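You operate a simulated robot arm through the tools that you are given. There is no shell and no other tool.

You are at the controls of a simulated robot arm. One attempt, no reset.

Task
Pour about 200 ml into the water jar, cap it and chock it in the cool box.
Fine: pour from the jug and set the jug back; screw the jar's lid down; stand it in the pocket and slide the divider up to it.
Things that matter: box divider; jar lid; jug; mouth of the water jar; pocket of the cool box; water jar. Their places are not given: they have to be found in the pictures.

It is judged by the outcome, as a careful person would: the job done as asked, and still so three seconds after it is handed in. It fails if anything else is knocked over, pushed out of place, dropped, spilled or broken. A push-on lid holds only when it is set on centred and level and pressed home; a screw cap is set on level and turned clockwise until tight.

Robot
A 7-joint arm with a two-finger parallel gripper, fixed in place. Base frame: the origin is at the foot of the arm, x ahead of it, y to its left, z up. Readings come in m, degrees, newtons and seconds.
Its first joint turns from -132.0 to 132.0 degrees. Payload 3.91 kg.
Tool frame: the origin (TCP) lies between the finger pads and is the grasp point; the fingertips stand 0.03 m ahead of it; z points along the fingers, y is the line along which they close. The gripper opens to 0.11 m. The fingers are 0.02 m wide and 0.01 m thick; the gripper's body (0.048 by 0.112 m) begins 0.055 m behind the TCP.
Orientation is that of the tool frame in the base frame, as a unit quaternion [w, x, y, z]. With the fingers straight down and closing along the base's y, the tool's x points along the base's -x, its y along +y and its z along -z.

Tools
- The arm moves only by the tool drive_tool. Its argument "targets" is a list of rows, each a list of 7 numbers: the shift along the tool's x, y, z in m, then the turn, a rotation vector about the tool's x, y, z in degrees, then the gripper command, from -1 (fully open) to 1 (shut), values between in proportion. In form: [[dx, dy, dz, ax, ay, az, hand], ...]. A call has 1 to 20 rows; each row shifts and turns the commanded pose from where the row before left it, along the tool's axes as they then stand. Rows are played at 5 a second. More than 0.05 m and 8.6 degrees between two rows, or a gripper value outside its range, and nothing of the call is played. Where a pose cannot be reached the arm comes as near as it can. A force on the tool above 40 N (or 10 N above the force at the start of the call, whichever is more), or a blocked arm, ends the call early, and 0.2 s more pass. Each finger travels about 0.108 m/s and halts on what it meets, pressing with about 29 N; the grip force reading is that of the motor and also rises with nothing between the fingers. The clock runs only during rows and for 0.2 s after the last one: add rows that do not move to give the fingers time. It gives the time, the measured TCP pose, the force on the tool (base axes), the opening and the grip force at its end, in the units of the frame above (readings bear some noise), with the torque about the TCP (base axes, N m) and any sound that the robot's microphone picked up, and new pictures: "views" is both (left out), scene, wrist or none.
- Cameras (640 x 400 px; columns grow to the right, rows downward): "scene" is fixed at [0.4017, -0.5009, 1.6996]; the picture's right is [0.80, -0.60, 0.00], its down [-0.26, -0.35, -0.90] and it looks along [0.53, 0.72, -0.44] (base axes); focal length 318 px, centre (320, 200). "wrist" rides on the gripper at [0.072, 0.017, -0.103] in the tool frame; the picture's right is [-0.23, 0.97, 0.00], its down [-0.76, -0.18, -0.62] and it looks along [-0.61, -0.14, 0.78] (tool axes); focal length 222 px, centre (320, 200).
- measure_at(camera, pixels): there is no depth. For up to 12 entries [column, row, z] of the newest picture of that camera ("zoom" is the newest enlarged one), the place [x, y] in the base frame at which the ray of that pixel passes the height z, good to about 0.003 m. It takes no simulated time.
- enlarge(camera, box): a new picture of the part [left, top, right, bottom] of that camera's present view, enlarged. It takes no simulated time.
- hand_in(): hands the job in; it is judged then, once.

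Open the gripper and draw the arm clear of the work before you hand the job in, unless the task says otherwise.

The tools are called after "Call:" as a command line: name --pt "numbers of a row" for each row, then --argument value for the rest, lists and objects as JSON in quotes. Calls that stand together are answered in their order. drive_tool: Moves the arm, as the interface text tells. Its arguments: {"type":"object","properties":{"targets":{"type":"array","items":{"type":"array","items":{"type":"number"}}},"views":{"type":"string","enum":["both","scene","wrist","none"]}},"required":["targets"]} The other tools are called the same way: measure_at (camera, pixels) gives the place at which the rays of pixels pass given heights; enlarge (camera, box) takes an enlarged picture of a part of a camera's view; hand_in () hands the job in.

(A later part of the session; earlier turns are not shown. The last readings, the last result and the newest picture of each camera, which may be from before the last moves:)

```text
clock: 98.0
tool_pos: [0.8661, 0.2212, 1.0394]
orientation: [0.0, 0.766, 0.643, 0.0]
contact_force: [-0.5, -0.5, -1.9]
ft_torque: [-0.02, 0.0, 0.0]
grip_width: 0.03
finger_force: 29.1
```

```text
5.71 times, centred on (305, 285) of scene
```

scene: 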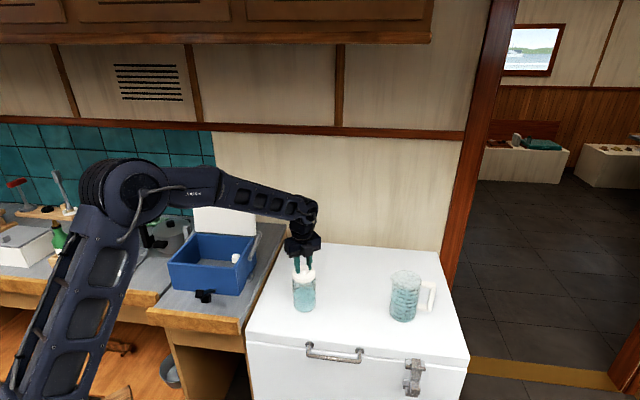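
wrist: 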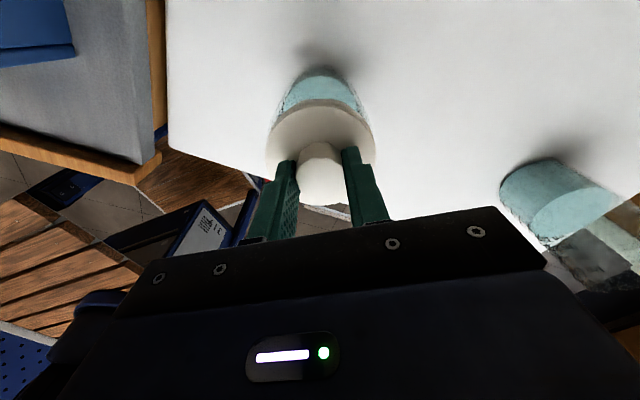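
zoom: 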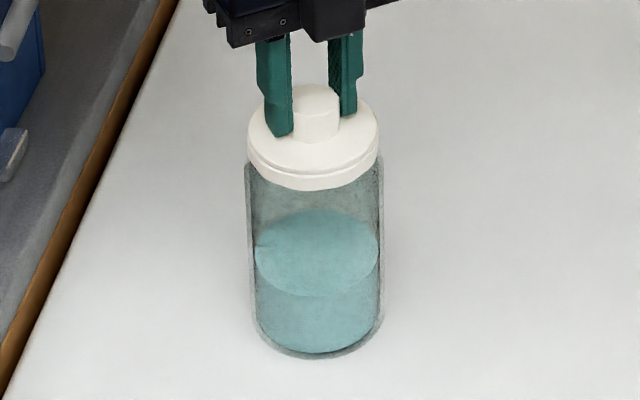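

Turned 100° so far; the tool is being drawn down lightly (-1.9 N), a sign of thread engagement. I continue another 60° with a bit more feed.

Call:
drive_tool --pt "0 0 0.0003 0 0 7 1" --pt "0 0 0.0003 0 0 7 1" --pt "0 0 0.0002 0 0 7 1" --pt "0 0 0.0002 0 0 7 1" --pt "0 0 0.0002 0 0 7 1" --pt "0 0 0 0 0 0 1" --views "none"

Call:
drive_tool --pt "0 0 0.0002 0 0 7 1" --pt "0 0 0.0002 0 0 7 1" --pt "0 0 0.0002 0 0 7 1" --pt "0 0 0.0002 0 0 7 1" --pt "0 0 0 0 0 0 1" --views "both"

```text
clock: 99.4
tool_pos: [0.8646, 0.2202, 1.0381]
orientation: [0.0, 0.924, 0.384, 0.001]
contact_force: [0.2, 0.0, -2.4]
ft_torque: [0.0, 0.04, -0.01]
grip_width: 0.03
finger_force: 29.2
```

```text
clock: 100.6
tool_pos: [0.8655, 0.2206, 1.0372]
orientation: [0.001, 0.989, 0.149, -0.001]
contact_force: [-0.6, -0.8, -1.9]
ft_torque: [0.02, 0.01, -0.02]
grip_width: 0.0301
finger_force: 29.1
```

scene: 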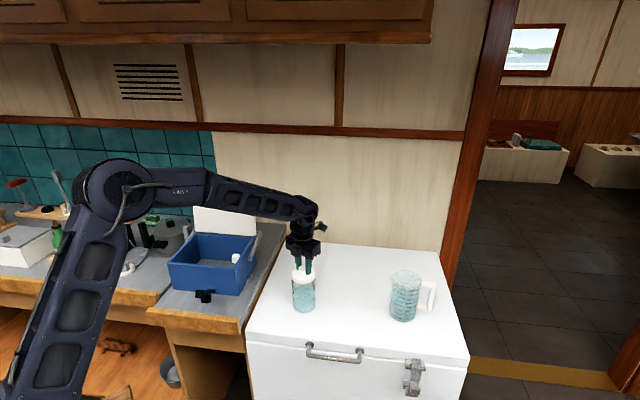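
wrist: 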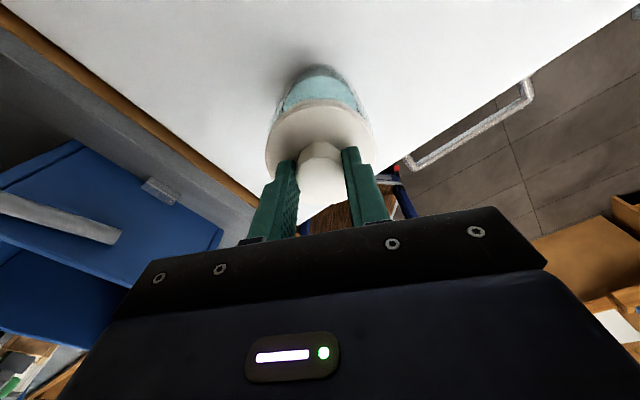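

Turned 163° total with no limit reported. I continue clockwise, watching the torque about z for tightening.

Call:
drive_tool --pt "0 0 0.0002 0 0 7 1" --pt "0 0 0.0002 0 0 7 1" --pt "0 0 0.0002 0 0 7 1" --pt "0 0 0.0002 0 0 7 1" --pt "0 0 0.0002 0 0 7 1" --pt "0 0 0 0 0 0 1" --views "none"

Call:
drive_tool --pt "0 0 0.0002 0 0 7 1" --pt "0 0 0.0002 0 0 7 1" --pt "0 0 0.0002 0 0 7 1" --pt "0 0 0.0002 0 0 7 1" --pt "0 0 0.0002 0 0 7 1" --pt "0 0 0 0 0 0 1" --views "both"

Call:
enlarge --camera "scene" --box '[280, 250, 330, 320]'

```text
clock: 102.0
tool_pos: [0.8666, 0.2211, 1.037]
orientation: [0.001, 0.988, -0.154, 0.0]
contact_force: [-0.3, -0.1, -1.4]
ft_torque: [0.0, -0.04, 0.0]
grip_width: 0.0303
finger_force: 28.9
```

```text
clock: 103.4
tool_pos: [0.8659, 0.2198, 1.0362]
orientation: [0.0, 0.988, -0.155, 0.001]
contact_force: [0.3, 0.3, -1.5]
ft_torque: [0.01, 0.01, -0.02]
grip_width: 0.0298
finger_force: 28.6
out of reach, approached as far as the arm can: row 1, 2, 3, 4, 5
```

scene: 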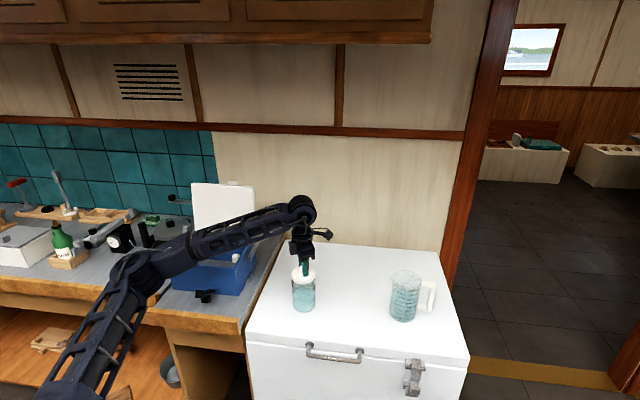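
wrist: 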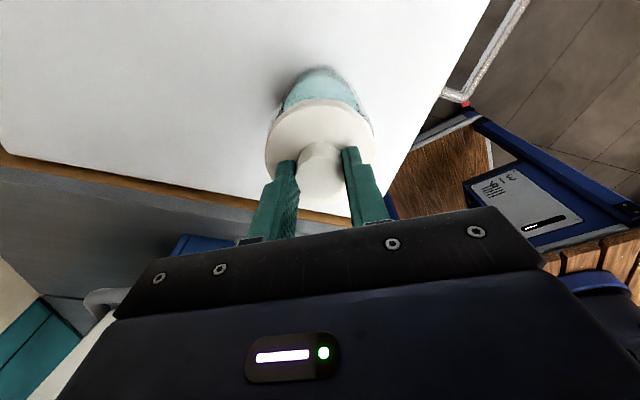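

```text
5.71 times, centred on (305, 285) of scene
```

zoom: 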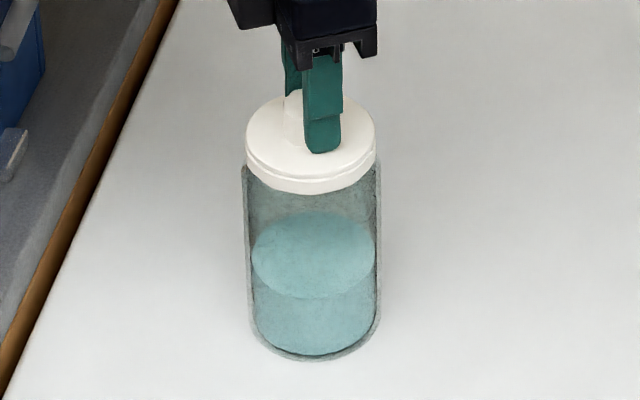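

The wrist reached its turning limit after about 198°, torque still near zero and the arm's elbow swung to the far side. I release the knob, lift clear, and begin turning back to take another bite, checking the scene as I go.

Call:
drive_tool --pt "0 0 0 0 0 0 0.3" --pt "0 0 0 0 0 0 0.1" --pt "0 0 0 0 0 0 0.1" --pt "0 0 -0.015 0 0 0 0.1" --pt "0 0 -0.02 0 0 0 0.1" --pt "0 0 0 0 0 0 0.1" --views "both"

Call:
enlarge --camera "scene" --box '[60, 180, 330, 330]'

```text
clock: 104.8
tool_pos: [0.8658, 0.2221, 1.0708]
orientation: [0.0, 0.988, -0.154, -0.001]
contact_force: [0.2, 0.9, 0.1]
ft_torque: [0.01, -0.02, -0.01]
grip_width: 0.0496
finger_force: 0.0
```

scene: 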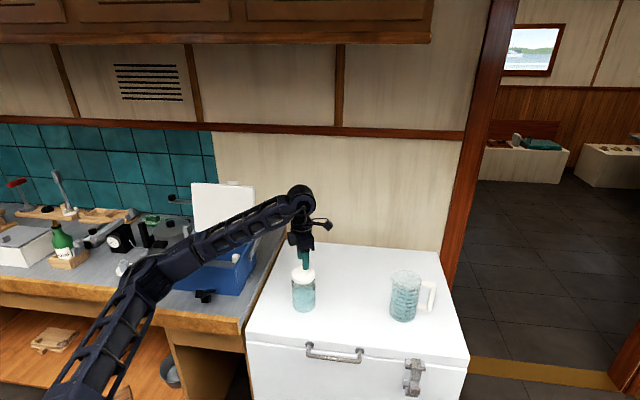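
wrist: 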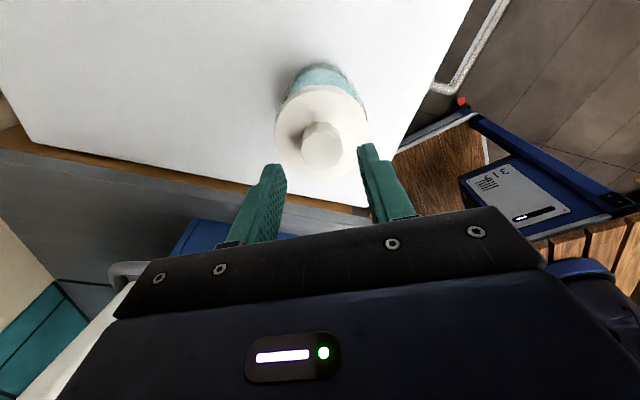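

```text
2.37 times, centred on (195, 255) of scene
```

zoom: 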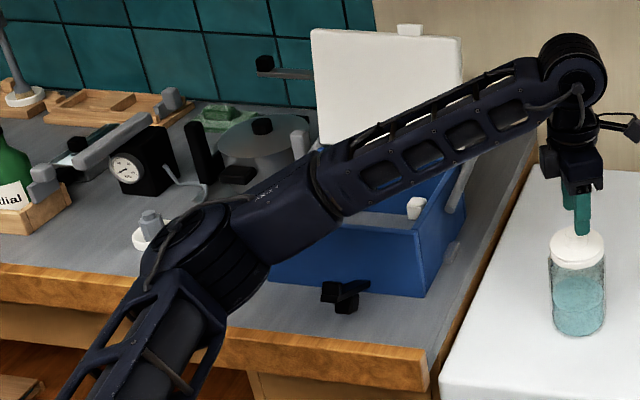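

Nothing has been disturbed and the lid stays on the jar. I turn the tool back counter-clockwise in the air, in two stages.

Call:
drive_tool --pt "0 0 0 0 0 -8 0.1" --pt "0 0 0 0 0 -8 0.1" --pt "0 0 0 0 0 -8 0.1" --pt "0 0 0 0 0 -8 0.1" --pt "0 0 0 0 0 -8 0.1" --pt "0 0 0 0 0 -8 0.1" --pt "0 0 0 0 0 -8 0.1" --pt "0 0 0 0 0 -8 0.1" --pt "0 0 0 0 0 -8 0.1" --pt "0 0 0 0 0 -8 0.1" --pt "0 0 0 0 0 0 0.1" --views "scene"

```text
clock: 107.2
tool_pos: [0.8651, 0.2203, 1.0707]
orientation: [0.0, 0.856, 0.517, -0.001]
contact_force: [0.3, 0.3, 0.1]
ft_torque: [0.0, 0.0, 0.0]
grip_width: 0.0497
finger_force: 0.0
```

scene: 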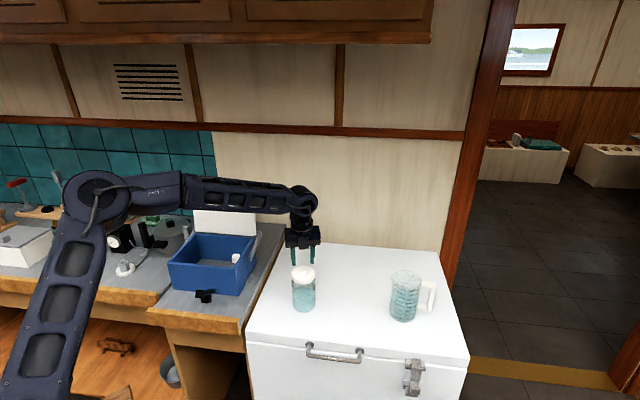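

The elbow is back up and the tool turned 80° back. I continue back 160° more.

Call:
drive_tool --pt "0 0 0 0 0 -8 0.1" --pt "0 0 0 0 0 -8 0.1" --pt "0 0 0 0 0 -8 0.1" --pt "0 0 0 0 0 -8 0.1" --pt "0 0 0 0 0 -8 0.1" --pt "0 0 0 0 0 -8 0.1" --pt "0 0 0 0 0 -8 0.1" --pt "0 0 0 0 0 -8 0.1" --pt "0 0 0 0 0 -8 0.1" --pt "0 0 0 0 0 -8 0.1" --pt "0 0 0 0 0 -8 0.1" --pt "0 0 0 0 0 -8 0.1" --pt "0 0 0 0 0 -8 0.1" --pt "0 0 0 0 0 -8 0.1" --pt "0 0 0 0 0 -8 0.1" --pt "0 0 0 0 0 -8 0.1" --pt "0 0 0 0 0 -8 0.1" --pt "0 0 0 0 0 -8 0.1" --pt "0 0 0 0 0 -8 0.1" --pt "0 0 0 0 0 -8 0.1" --views "both"

```text
clock: 111.4
tool_pos: [0.8658, 0.22, 1.0695]
orientation: [0.0, -0.361, 0.933, 0.0]
contact_force: [-0.4, -0.2, -0.1]
ft_torque: [-0.04, -0.01, 0.02]
grip_width: 0.0495
finger_force: 0.1
```

scene: 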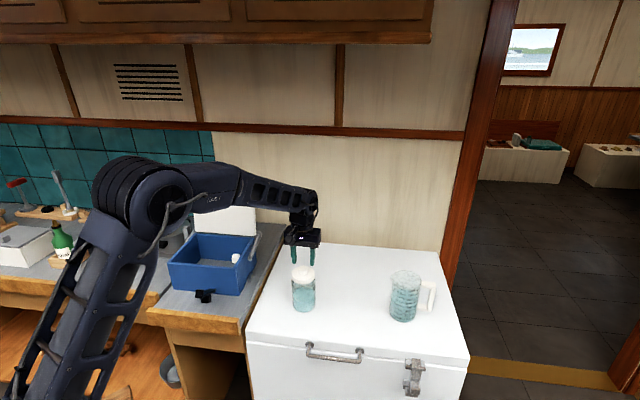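
wrist: 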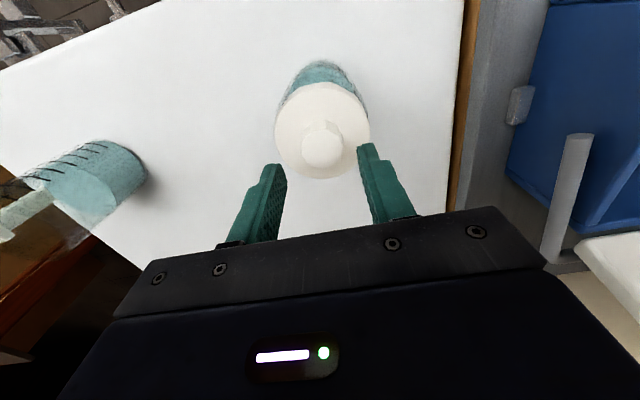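

Elbow stays clear. I turn back another 56° for a longer stroke, then inspect the knob's centring before regripping.

Call:
drive_tool --pt "0 0 0 0 0 -8 0.1" --pt "0 0 0 0 0 -8 0.1" --pt "0 0 0 0 0 -8 0.1" --pt "0 0 0 0 0 -8 0.1" --pt "0 0 0 0 0 -8 0.1" --pt "0 0 0 0 0 -8 0.1" --pt "0 0 0 0 0 -8 0.1" --pt "0 0 0 0 0 0 0.1" --views "both"

Call:
enlarge --camera "wrist" --box '[220, 40, 420, 220]'

```text
clock: 113.2
tool_pos: [0.8654, 0.2199, 1.071]
orientation: [0.0, 0.757, -0.654, 0.0]
contact_force: [-0.1, 0.5, -0.7]
ft_torque: [-0.02, 0.01, -0.03]
grip_width: 0.0496
finger_force: 0.0
```

scene: 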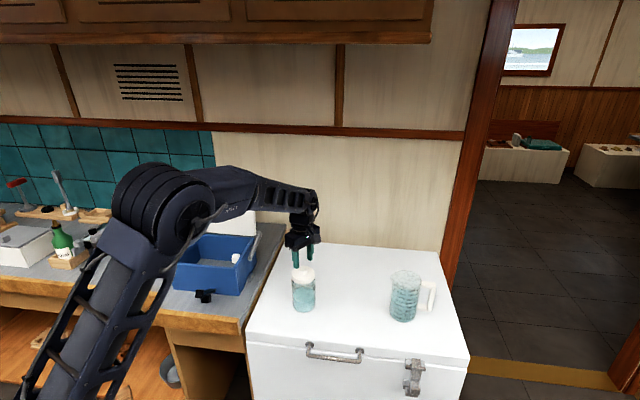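
wrist: 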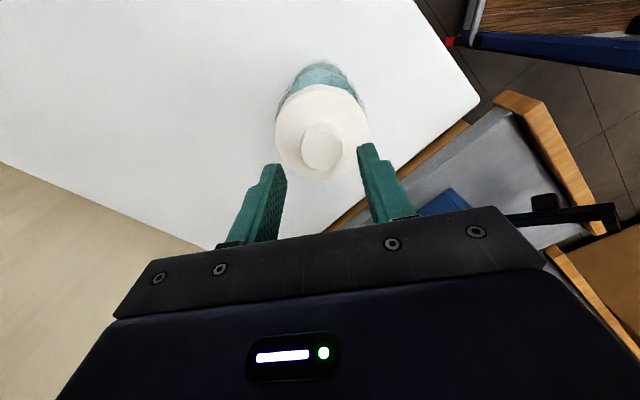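

```text
2.22 times, centred on (320, 130) of wrist
```

zoom: 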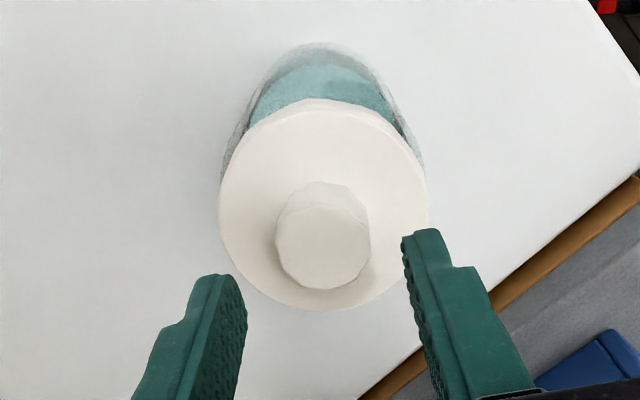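

The knob is centred within about 1.5 mm at this roll. I descend to the knob, close, and turn clockwise again with slight feed.

Call:
drive_tool --pt "0 0 0.015 0 0 0 0.1" --pt "0 0 0.012 0 0 0 0.1" --pt "0 0 0.006 0 0 0 0.1" --pt "0 0 0 0 0 0 0.1" --pt "0 0 0 0 0 0 0.5" --pt "0 0 0 0 0 0 1" --pt "0 0 0 0 0 0 1" --pt "0 0 0 0 0 0 1" --views "both"

Call:
enlarge --camera "scene" --box '[280, 250, 330, 320]'

```text
clock: 115.0
tool_pos: [0.865, 0.2206, 1.0377]
orientation: [0.0, 0.756, -0.655, 0.0]
contact_force: [-0.4, 0.6, -1.1]
ft_torque: [-0.03, 0.01, 0.0]
grip_width: 0.03
finger_force: 29.1
```

scene: 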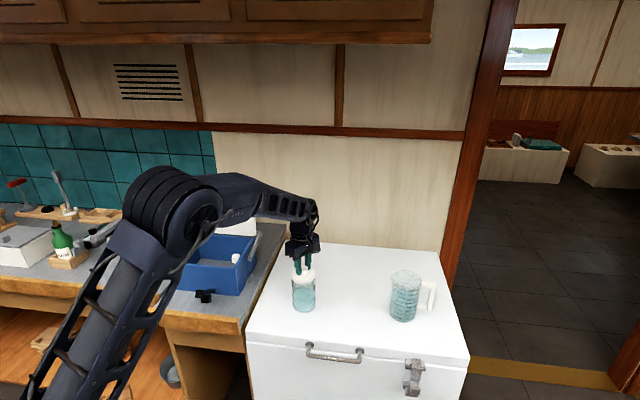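
wrist: 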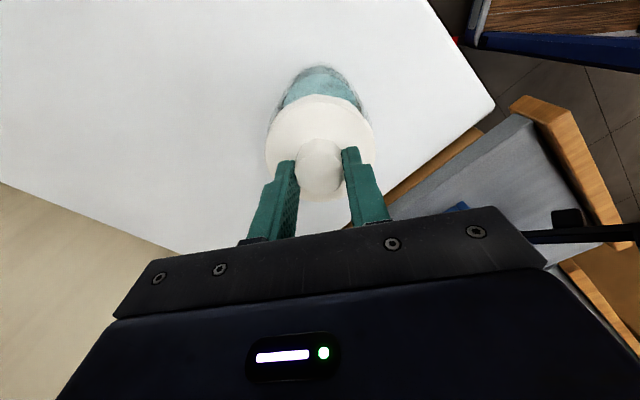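

```text
5.71 times, centred on (305, 285) of scene
```

zoom: 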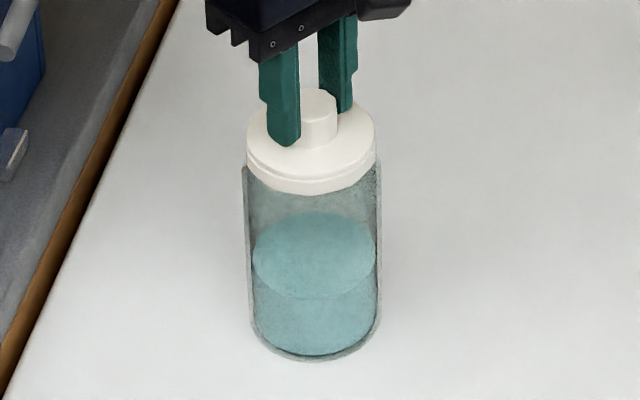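

Gripped again at 0.030 m. I turn clockwise in stages and read torque and force.

Call:
drive_tool --pt "0 0 0.0002 0 0 7 1" --pt "0 0 0.0002 0 0 7 1" --pt "0 0 0.0002 0 0 7 1" --pt "0 0 0.0002 0 0 7 1" --pt "0 0 0.0002 0 0 7 1" --pt "0 0 0.0002 0 0 7 1" --pt "0 0 0.0002 0 0 7 1" --pt "0 0 0.0002 0 0 7 1" --views "none"

Call:
drive_tool --pt "0 0 0.0002 0 0 7 1" --pt "0 0 0.0002 0 0 7 1" --pt "0 0 0.0002 0 0 7 1" --pt "0 0 0.0002 0 0 7 1" --pt "0 0 0.0002 0 0 7 1" --pt "0 0 0.0002 0 0 7 1" --pt "0 0 0.0002 0 0 7 1" --pt "0 0 0.0002 0 0 7 1" --views "scene"

```text
clock: 116.8
tool_pos: [0.8671, 0.2198, 1.0363]
orientation: [0.001, -0.359, 0.933, 0.0]
contact_force: [-1.2, -0.3, 3.3]
ft_torque: [0.06, 0.05, 0.05]
grip_width: 0.0301
finger_force: 29.2
```

```text
clock: 118.6
tool_pos: [0.8665, 0.2202, 1.0359]
orientation: [0.0, 0.121, 0.993, 0.0]
contact_force: [0.0, 1.4, 7.7]
ft_torque: [0.15, 0.0, 0.12]
grip_width: 0.0303
finger_force: 28.3
```

scene: 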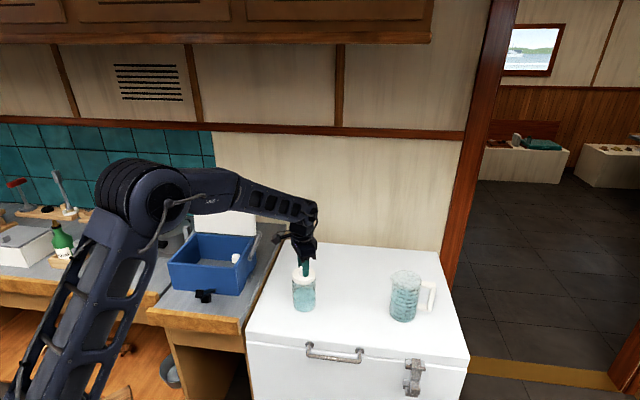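

Torque about z is now +0.12 N m with 7.7 N press, so it is starting to resist. I continue turning with no extra feed.

Call:
drive_tool --pt "0 0 0 0 0 7 1" --pt "0 0 0 0 0 7 1" --pt "0 0 0 0 0 7 1" --pt "0 0 0 0 0 7 1" --views "wrist"

Call:
enlarge --camera "wrist" --box '[220, 40, 420, 220]'

Call:
enlarge --camera "scene" --box '[280, 250, 330, 320]'

```text
clock: 119.6
tool_pos: [0.8668, 0.2202, 1.0332]
orientation: [0.0, 0.358, 0.934, 0.0]
contact_force: [0.9, -0.2, 3.4]
ft_torque: [0.02, -0.01, 0.04]
grip_width: 0.03
finger_force: 28.9
```

wrist: 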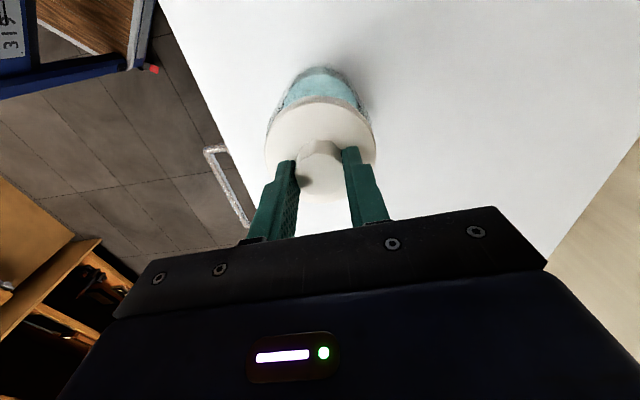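

```text
2.22 times, centred on (320, 130) of wrist
```

zoom: 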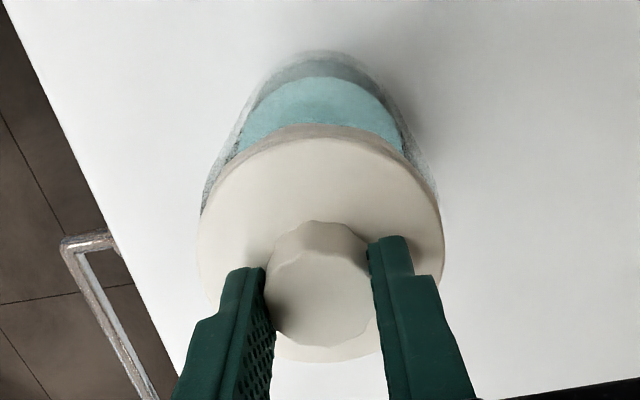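

```text
5.71 times, centred on (305, 285) of scene
```

zoom: 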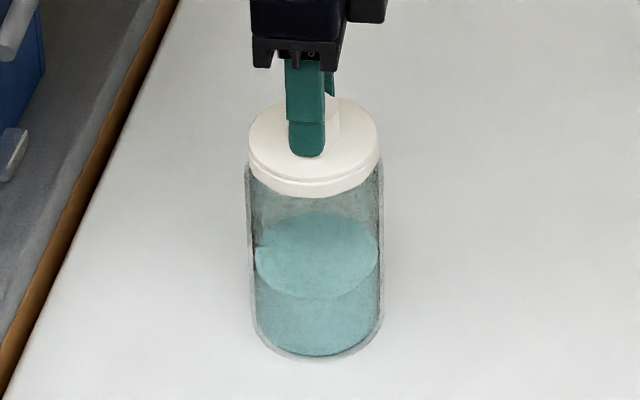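

It keeps turning freely (torque 0.04) and the lid is sinking. I continue with tiny feed.

Call:
drive_tool --pt "0 0 0.0001 0 0 7 1" --pt "0 0 0.0001 0 0 7 1" --pt "0 0 0.0001 0 0 7 1" --pt "0 0 0.0001 0 0 7 1" --pt "0 0 0.0001 0 0 7 1" --pt "0 0 0.0001 0 0 7 1" --pt "0 0 0.0001 0 0 7 1" --pt "0 0 0.0001 0 0 7 1" --views "none"

Call:
drive_tool --pt "0 0 0.0001 0 0 7 1" --pt "0 0 0.0001 0 0 7 1" --pt "0 0 0.0001 0 0 7 1" --pt "0 0 0.0001 0 0 7 1" --pt "0 0 0.0001 0 0 7 1" --pt "0 0 0.0001 0 0 7 1" --views "both"

Call:
enlarge --camera "scene" --box '[280, 250, 330, 320]'

```text
clock: 121.4
tool_pos: [0.8665, 0.2209, 1.0329]
orientation: [0.001, 0.754, 0.657, 0.0]
contact_force: [0.4, 0.3, 9.1]
ft_torque: [0.04, -0.02, 0.1]
grip_width: 0.0303
finger_force: 29.2
```

```text
clock: 122.8
tool_pos: [0.8661, 0.22, 1.0323]
orientation: [0.0, 0.939, 0.343, 0.0]
contact_force: [0.5, 0.8, 5.6]
ft_torque: [0.02, 0.01, 0.07]
grip_width: 0.0299
finger_force: 28.9
```

scene: 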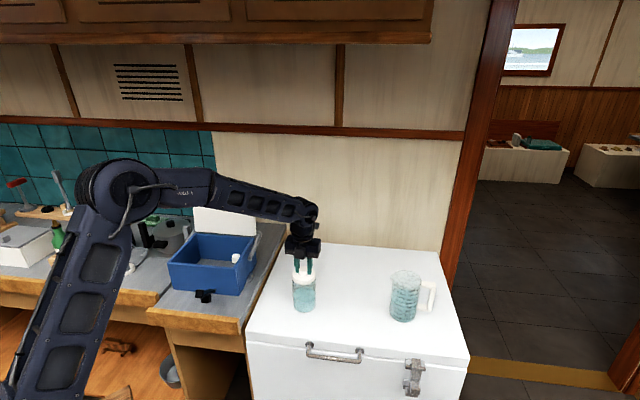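
wrist: 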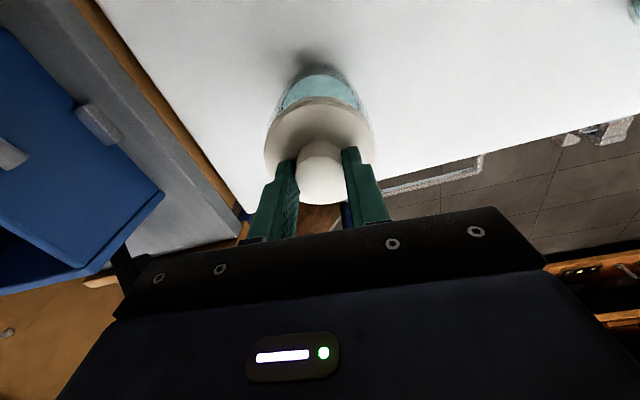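

```text
5.71 times, centred on (305, 285) of scene
```

zoom: 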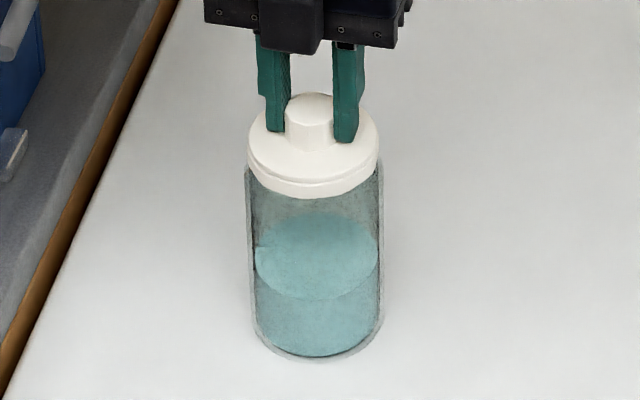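

Torque stays proportional to press, so not yet tight. I turn 28° more, then release, lift and turn back for another bite.

Call:
drive_tool --pt "0 0 0 0 0 7 1" --pt "0 0 0 0 0 7 1" --pt "0 0 0 0 0 7 1" --pt "0 0 0 0 0 7 1" --pt "0 0 0 0 0 0 1" --views "none"

Call:
drive_tool --pt "0 0 0 0 0 0 0.3" --pt "0 0 0 0 0 0 0.1" --pt "0 0 0 0 0 0 0.1" --pt "0 0 -0.015 0 0 0 0.1" --pt "0 0 -0.02 0 0 0 0.1" --pt "0 0 0 0 0 -8 0.1" --pt "0 0 0 0 0 -8 0.1" --pt "0 0 0 0 0 -8 0.1" --pt "0 0 0 0 0 -8 0.1" --pt "0 0 0 0 0 -8 0.1" --pt "0 0 0 0 0 -8 0.1" --pt "0 0 0 0 0 -8 0.1" --pt "0 0 0 0 0 -8 0.1" --pt "0 0 0 0 0 -8 0.1" --pt "0 0 0 0 0 -8 0.1" --pt "0 0 0 0 0 -8 0.1" --pt "0 0 0 0 0 -8 0.1" --pt "0 0 0 0 0 -8 0.1" --pt "0 0 0 0 0 -8 0.1" --views "both"

Call:
enlarge --camera "scene" --box '[280, 250, 330, 320]'

```text
clock: 124.0
tool_pos: [0.8646, 0.2201, 1.0324]
orientation: [-0.001, 0.994, 0.105, 0.0]
contact_force: [-0.6, -1.5, 7.1]
ft_torque: [-0.06, 0.03, -0.06]
grip_width: 0.0301
finger_force: 28.9
```

```text
clock: 128.0
tool_pos: [0.8659, 0.2205, 1.0668]
orientation: [0.0, 0.467, 0.884, 0.001]
contact_force: [0.6, 0.4, -0.3]
ft_torque: [0.0, -0.02, -0.02]
grip_width: 0.0495
finger_force: 0.0
```

scene: 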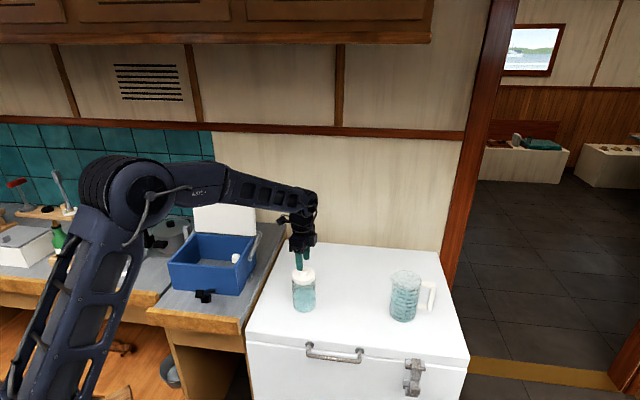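
wrist: 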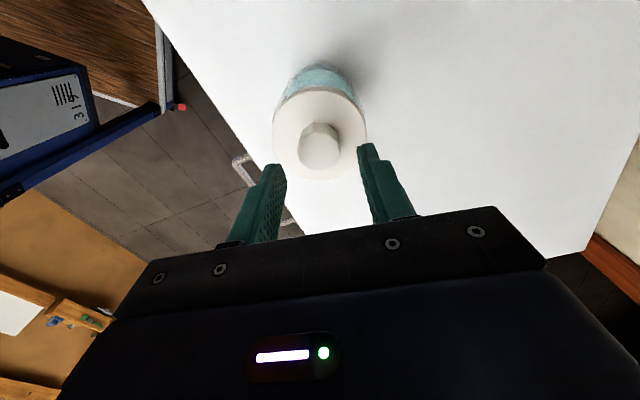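

```text
5.71 times, centred on (305, 285) of scene
```

zoom: 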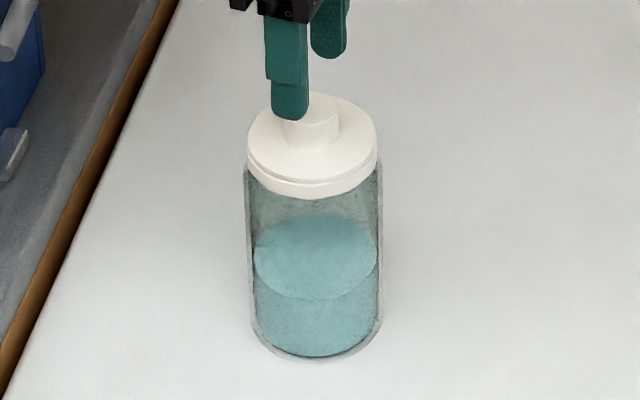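

The lid sits level on the jar. I finish turning back to about 278° and look at the knob before regripping.

Call:
drive_tool --pt "0 0 0 0 0 -8 0.1" --pt "0 0 0 0 0 -8 0.1" --pt "0 0 0 0 0 -8 0.1" --pt "0 0 0 0 0 -8 0.1" --pt "0 0 0 0 0 -8 0.1" --pt "0 0 0 0 0 -8 0.1" --pt "0 0 0 0 0 -8 0.1" --pt "0 0 0 0 0 -8 0.1" --pt "0 0 0 0 0 -8 0.1" --pt "0 0 0 0 0 -8 0.1" --pt "0 0 0 0 0 -8 0.1" --pt "0 0 0 0 0 -8 0.1" --pt "0 0 0 0 0 -8 0.1" --pt "0 0 0 0 0 -8 0.1" --pt "0 0 0 0 0 -8 0.1" --pt "0 0 0 0 0 -8 0.1" --pt "0 0 0 0 0 -8 0.1" --pt "0 0 0 0 0 -8 0.1" --pt "0 0 0 0 0 -8 0.1" --pt "0 0 0 0 0 0 0.1" --views "both"

Call:
enlarge --camera "wrist" --box '[220, 40, 420, 220]'

```text
clock: 132.2
tool_pos: [0.8671, 0.2205, 1.0662]
orientation: [0.0, 0.745, -0.667, 0.001]
contact_force: [0.0, 0.1, -0.9]
ft_torque: [-0.04, 0.01, -0.03]
grip_width: 0.0496
finger_force: 0.0
```

scene: 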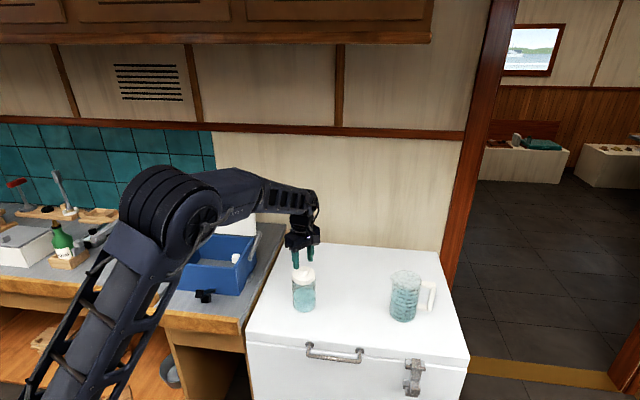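
wrist: 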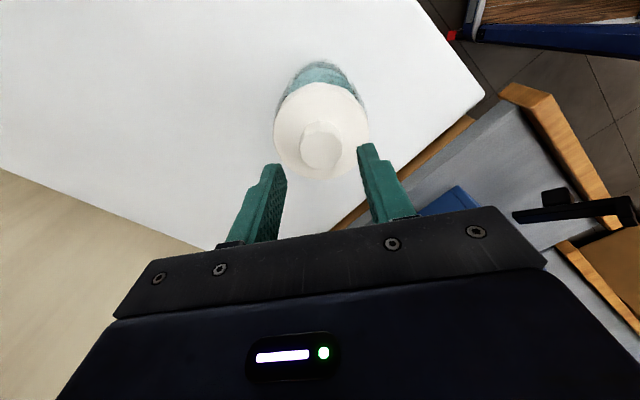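

```text
2.22 times, centred on (320, 130) of wrist
```

zoom: 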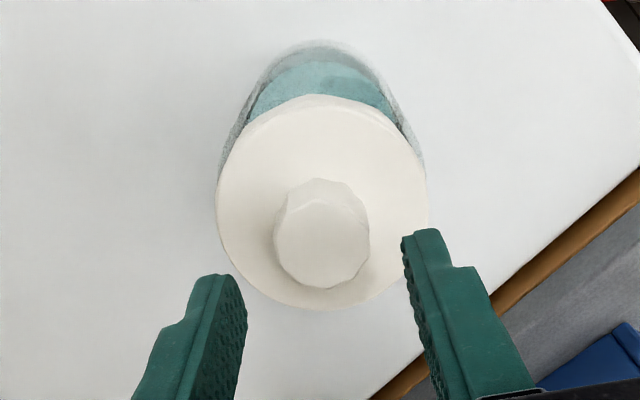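

The knob looks the same at 4.8 mm lower tool height, so the lid has threaded down about that much. I regrip and turn again.

Call:
drive_tool --pt "0 0 0.015 0 0 0 0.1" --pt "0 0 0.012 0 0 0 0.1" --pt "0 0 0.0065 0 0 0 0.1" --pt "0 0 0 0 0 0 0.1" --pt "0 0 0 0 0 0 0.5" --pt "0 0 0 0 0 0 1" --pt "0 0 0 0 0 0 1" --pt "0 0 0 0 0 0 1" --views "none"

Call:
drive_tool --pt "0 0 0 0 0 7 1" --pt "0 0 0 0 0 7 1" --pt "0 0 0 0 0 7 1" --pt "0 0 0 0 0 7 1" --pt "0 0 0 0 0 7 1" --views "none"

Call:
drive_tool --pt "0 0 0.0001 0 0 7 1" --pt "0 0 0.0001 0 0 7 1" --pt "0 0 0.0001 0 0 7 1" --pt "0 0 0.0001 0 0 7 1" --pt "0 0 0.0001 0 0 7 1" --views "scene"

```text
clock: 134.0
tool_pos: [0.8662, 0.221, 1.0336]
orientation: [0.0, 0.744, -0.668, 0.0]
contact_force: [-0.3, 0.2, -2.0]
ft_torque: [0.04, 0.01, -0.03]
grip_width: 0.0302
finger_force: 29.2
```

```text
clock: 135.2
tool_pos: [0.8649, 0.2205, 1.034]
orientation: [0.0, -0.509, 0.861, -0.001]
contact_force: [-1.1, -0.1, -0.9]
ft_torque: [0.01, -0.01, 0.06]
grip_width: 0.03
finger_force: 29.5
```

```text
clock: 136.4
tool_pos: [0.866, 0.2213, 1.0331]
orientation: [0.0, -0.226, 0.974, 0.0]
contact_force: [-0.1, 1.1, 0.3]
ft_torque: [0.02, -0.02, 0.04]
grip_width: 0.0298
finger_force: 29.0
```

scene: 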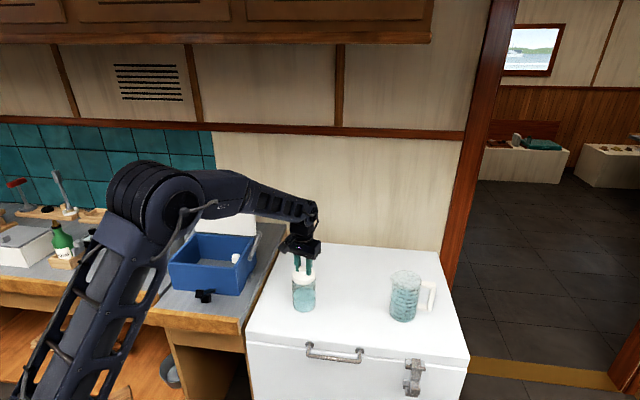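

With no press the torque is now about 0.05 N m, so the lid may be nearing tight with the jar starting to slip on the top. I press down more while turning to see whether the torque climbs.

Call:
drive_tool --pt "0 0 0.001 0 0 0 1" --pt "0 0 0.001 0 0 0 1" --pt "0 0 0 0 0 0 1" --views "none"

Call:
drive_tool --pt "0 0 0 0 0 5 1" --pt "0 0 0 0 0 5 1" --pt "0 0 0 0 0 5 1" --views "scene"

```text
clock: 137.2
tool_pos: [0.8663, 0.2197, 1.0327]
orientation: [0.001, -0.226, 0.974, 0.0]
contact_force: [0.0, 0.8, 15.9]
ft_torque: [-0.09, -0.03, -0.04]
grip_width: 0.0298
finger_force: 29.0
```

```text
clock: 138.0
tool_pos: [0.8644, 0.2212, 1.0314]
orientation: [0.0, -0.097, 0.995, 0.0]
contact_force: [-0.6, -0.6, 0.3]
ft_torque: [0.0, 0.03, -0.03]
grip_width: 0.0299
finger_force: 29.0
```

scene: 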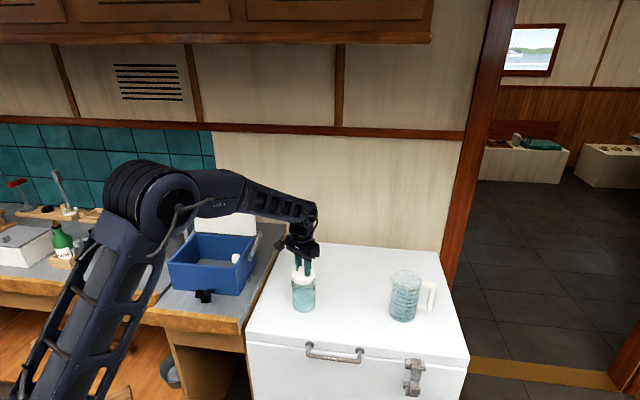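

The press relaxed as the lid sank with the turn, so it is still threading down. I keep turning with light feed through the rest of this stroke.

Call:
drive_tool --pt "0 0 0.0002 0 0 7 1" --pt "0 0 0.0002 0 0 7 1" --pt "0 0 0.0002 0 0 7 1" --pt "0 0 0.0002 0 0 7 1" --pt "0 0 0.0002 0 0 7 1" --pt "0 0 0.0002 0 0 7 1" --pt "0 0 0.0002 0 0 7 1" --pt "0 0 0.0002 0 0 7 1" --views "none"

Call:
drive_tool --pt "0 0 0.0002 0 0 7 1" --pt "0 0 0.0002 0 0 7 1" --pt "0 0 0.0002 0 0 7 1" --pt "0 0 0.0002 0 0 7 1" --pt "0 0 0.0002 0 0 7 1" --pt "0 0 0.0002 0 0 7 1" --pt "0 0 0.0002 0 0 7 1" --pt "0 0 0.0002 0 0 7 1" --views "scene"

Call:
enlarge --camera "scene" --box '[280, 250, 330, 320]'

```text
clock: 139.8
tool_pos: [0.8651, 0.2217, 1.0296]
orientation: [0.0, 0.381, 0.924, 0.001]
contact_force: [0.4, -0.6, 17.2]
ft_torque: [0.01, 0.07, 0.27]
grip_width: 0.0298
finger_force: 29.2
```

```text
clock: 141.6
tool_pos: [0.8654, 0.2204, 1.0303]
orientation: [0.0, 0.771, 0.637, 0.0]
contact_force: [-0.1, 0.9, 33.5]
ft_torque: [0.02, 0.05, 0.47]
grip_width: 0.0301
finger_force: 28.8
```

scene: 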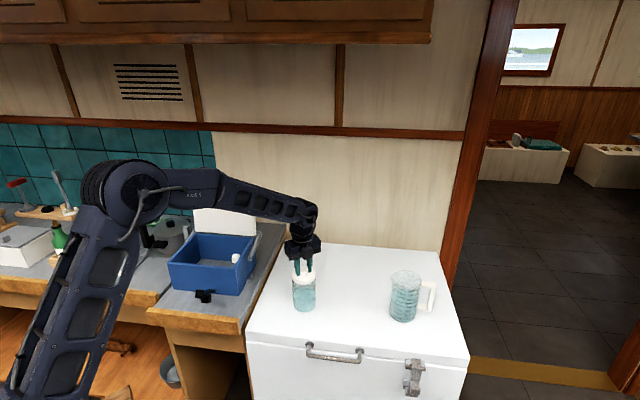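

```text
5.71 times, centred on (305, 285) of scene
```

zoom: 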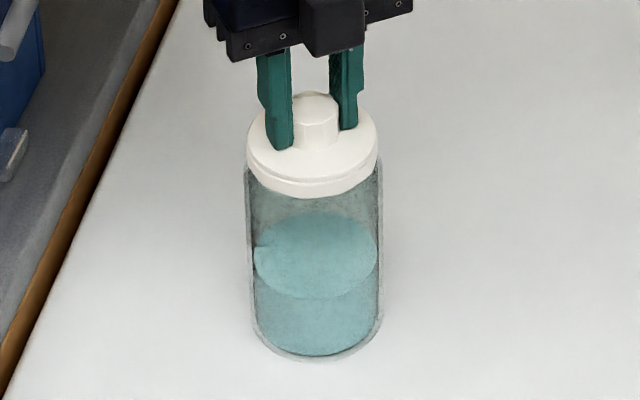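

Press rose to 33 N and torque to 0.47 N m with no further sinking – the cap appears seated and the jar itself slips. I ease the press and turn a little more to confirm it is tight rather than just pressed.

Call:
drive_tool --pt "0 0 -0.0012 0 0 0 1" --pt "0 0 0 0 0 0 1" --pt "0 0 0 0 0 4 1" --pt "0 0 0 0 0 4 1" --views "none"

Call:
drive_tool --pt "0 0 -0.0005 0 0 4 1" --pt "0 0 0 0 0 4 1" --views "none"

Call:
drive_tool --pt "0 0 -0.0005 0 0 4 1" --pt "0 0 0 0 0 4 1" --views "wrist"

```text
clock: 142.6
tool_pos: [0.8651, 0.2199, 1.031]
orientation: [0.001, 0.813, 0.582, 0.0]
contact_force: [1.6, -0.5, 22.1]
ft_torque: [0.04, -0.06, 0.3]
grip_width: 0.0299
finger_force: 28.8
```

```text
clock: 143.2
tool_pos: [0.8661, 0.2188, 1.0304]
orientation: [0.0, 0.852, 0.523, 0.001]
contact_force: [-0.4, -0.1, 21.5]
ft_torque: [-0.03, 0.01, 0.28]
grip_width: 0.0298
finger_force: 28.7
```

```text
clock: 143.8
tool_pos: [0.8652, 0.2199, 1.0313]
orientation: [0.0, 0.886, 0.463, 0.0]
contact_force: [0.5, 0.8, 13.4]
ft_torque: [0.09, -0.08, 0.17]
grip_width: 0.0299
finger_force: 28.4
```

wrist: 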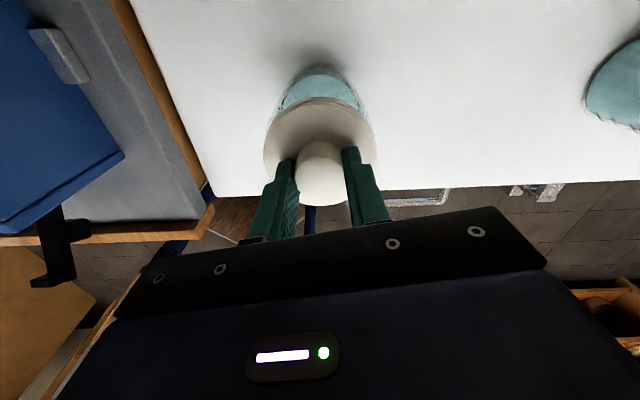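

Torque falls in step with the press (13 N → 0.17). I check in the wrist view whether the knob is slipping between the fingers and how the lid sits.

Call:
enlarge --camera "wrist" --box '[220, 40, 420, 220]'

Call:
enlarge --camera "scene" --box '[285, 258, 325, 298]'

```text
2.22 times, centred on (320, 130) of wrist
```

zoom: 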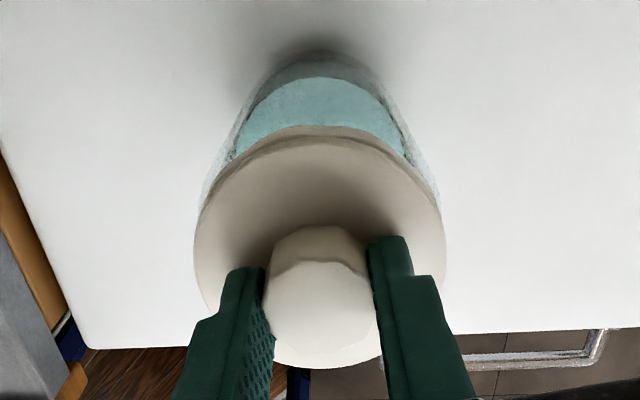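

```text
10.00 times, centred on (305, 278) of scene
```

zoom: 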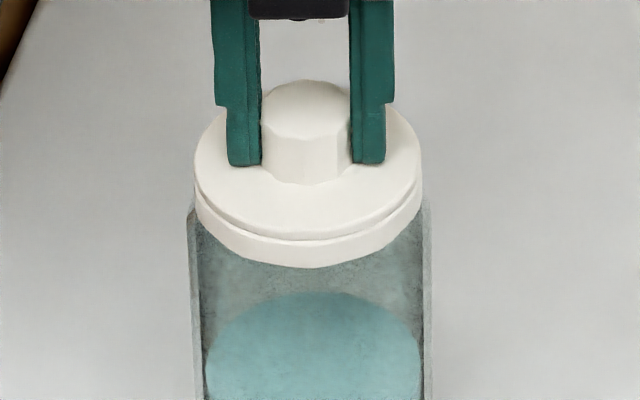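

The lid sits level and seated on the neck, no longer sinking with turning, with up to 0.47 N m applied: it is tight. I release the knob and lift clear, turning the tool back to its neutral roll.

Call:
drive_tool --pt "0 0 0 0 0 0 0.3" --pt "0 0 0 0 0 0 0.1" --pt "0 0 0 0 0 0 0.1" --pt "0 0 -0.02 0 0 0 0.1" --pt "0 0 -0.04 0 0 0 0.1" --pt "0 0 -0.04 0 0 0 -1" --pt "0 0 0 0 0 -8 -1" --pt "0 0 0 0 0 -8 -1" --pt "0 0 0 0 0 -8 -1" --pt "0 0 0 0 0 -8 -1" --pt "0 0 0 0 0 -8 -1" --pt "0 0 0 0 0 -8 -1" --pt "0 0 0 0 0 -8 -1" --pt "0 0 0 0 0 -8 -1" --pt "0 0 0 0 0 -8 -1" --pt "0 0 0 0 0 -8 -1" --pt "0 0 0 0 0 -8 -1" --pt "0 0 0 0 0 -8 -1" --pt "0 0 0 0 0 -8 -1" --pt "0 0 0 0 0 -8 -1" --views "both"

Call:
enlarge --camera "scene" --box '[280, 250, 330, 320]'

```text
clock: 148.0
tool_pos: [0.8667, 0.2201, 1.1294]
orientation: [0.0, 0.11, 0.994, 0.0]
contact_force: [-0.1, 0.1, -0.2]
ft_torque: [0.0, 0.01, 0.02]
grip_width: 0.1101
finger_force: 0.0
```

scene: 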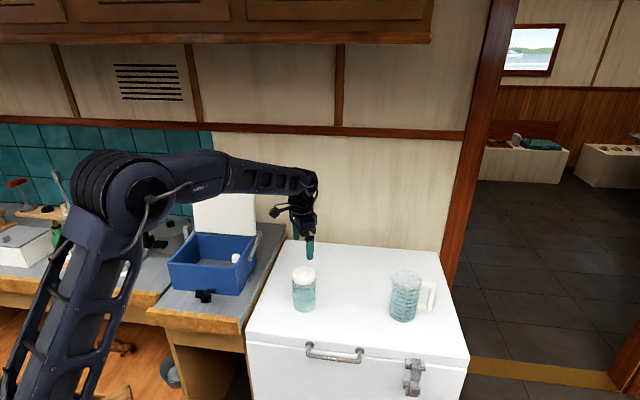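
wrist: 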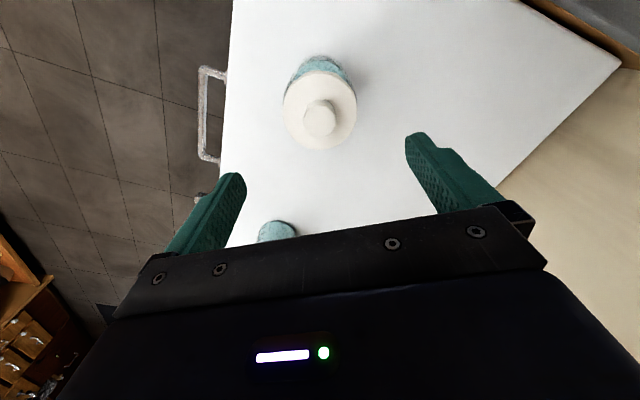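

```text
5.71 times, centred on (305, 285) of scene
```

zoom: 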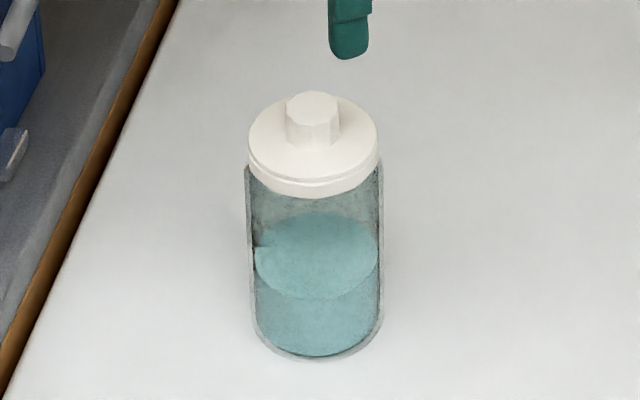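

The capped jar stands well. Next I look into the cool box: I move over to the robot side of the box and turn the camera to look in.

Call:
drive_tool --pt "0.0466 0.0112 -0.0078 0 0 0 -1" --pt "0.0466 0.0112 -0.0078 0 0 0 -1" --pt "0.0466 0.0112 -0.0078 0 0 0 -1" --pt "0.0466 0.0112 -0.0078 0 0 0 -1" --pt "0.0466 0.0112 -0.0078 0 0 0 -1" --pt "0.0466 0.0112 -0.0078 0 0 0 -1" --pt "0.0466 0.0112 -0.0078 0 0 0 -1" --pt "0.0466 0.0112 -0.0078 0 0 0 -1" --pt "0.0466 0.0112 -0.0078 0 0 0 -1" --pt "0 0 0 0 0 -7.85 -1" --pt "0 0 0 0 0 -7.85 -1" --pt "0 0 0 0 0 -7.85 -1" --pt "0 0 0 0 0 -7.85 -1" --pt "0 0 0 0 0 -7.85 -1" --pt "0 0 0 0 0 -7.85 -1" --pt "0 0 0 0 0 -7.85 -1" --pt "0 0 0 0 0 0 -1" --views "both"

Call:
enlarge --camera "wrist" --box '[160, 20, 480, 220]'

```text
clock: 151.6
tool_pos: [0.4791, 0.4113, 1.2]
orientation: [0.001, -0.36, 0.933, 0.0]
contact_force: [0.0, -0.1, 0.2]
ft_torque: [-0.02, -0.03, -0.01]
grip_width: 0.1099
finger_force: 0.1
```

scene: 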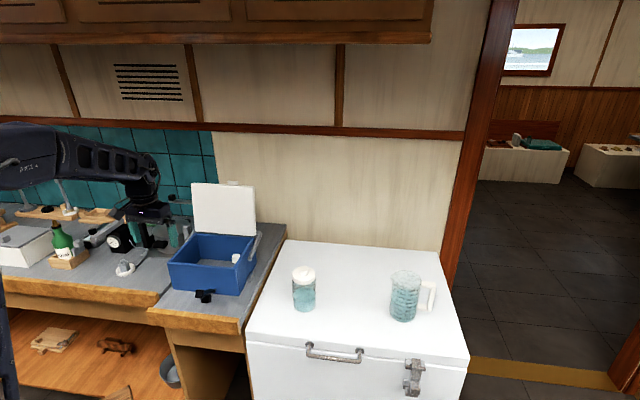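
wrist: 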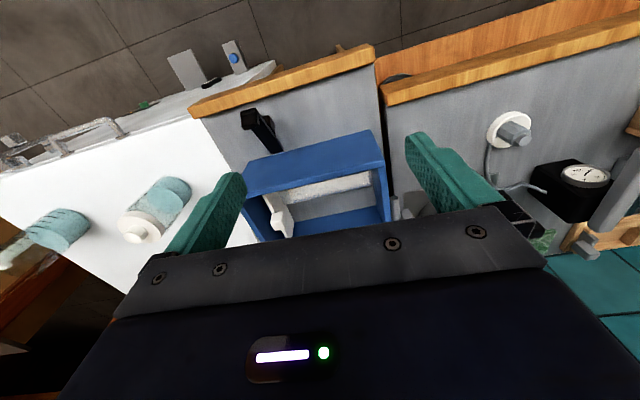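

```text
2.00 times, centred on (320, 120) of wrist
```

zoom: 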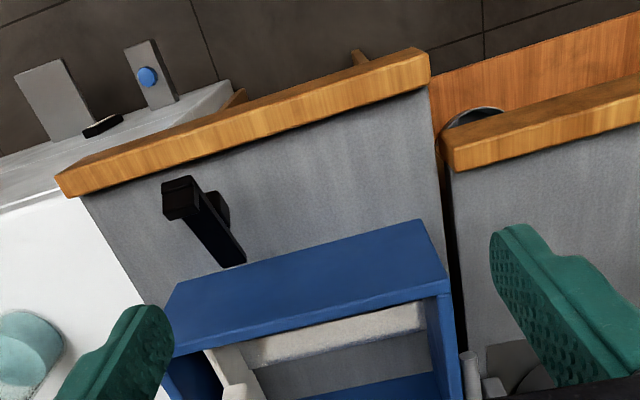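

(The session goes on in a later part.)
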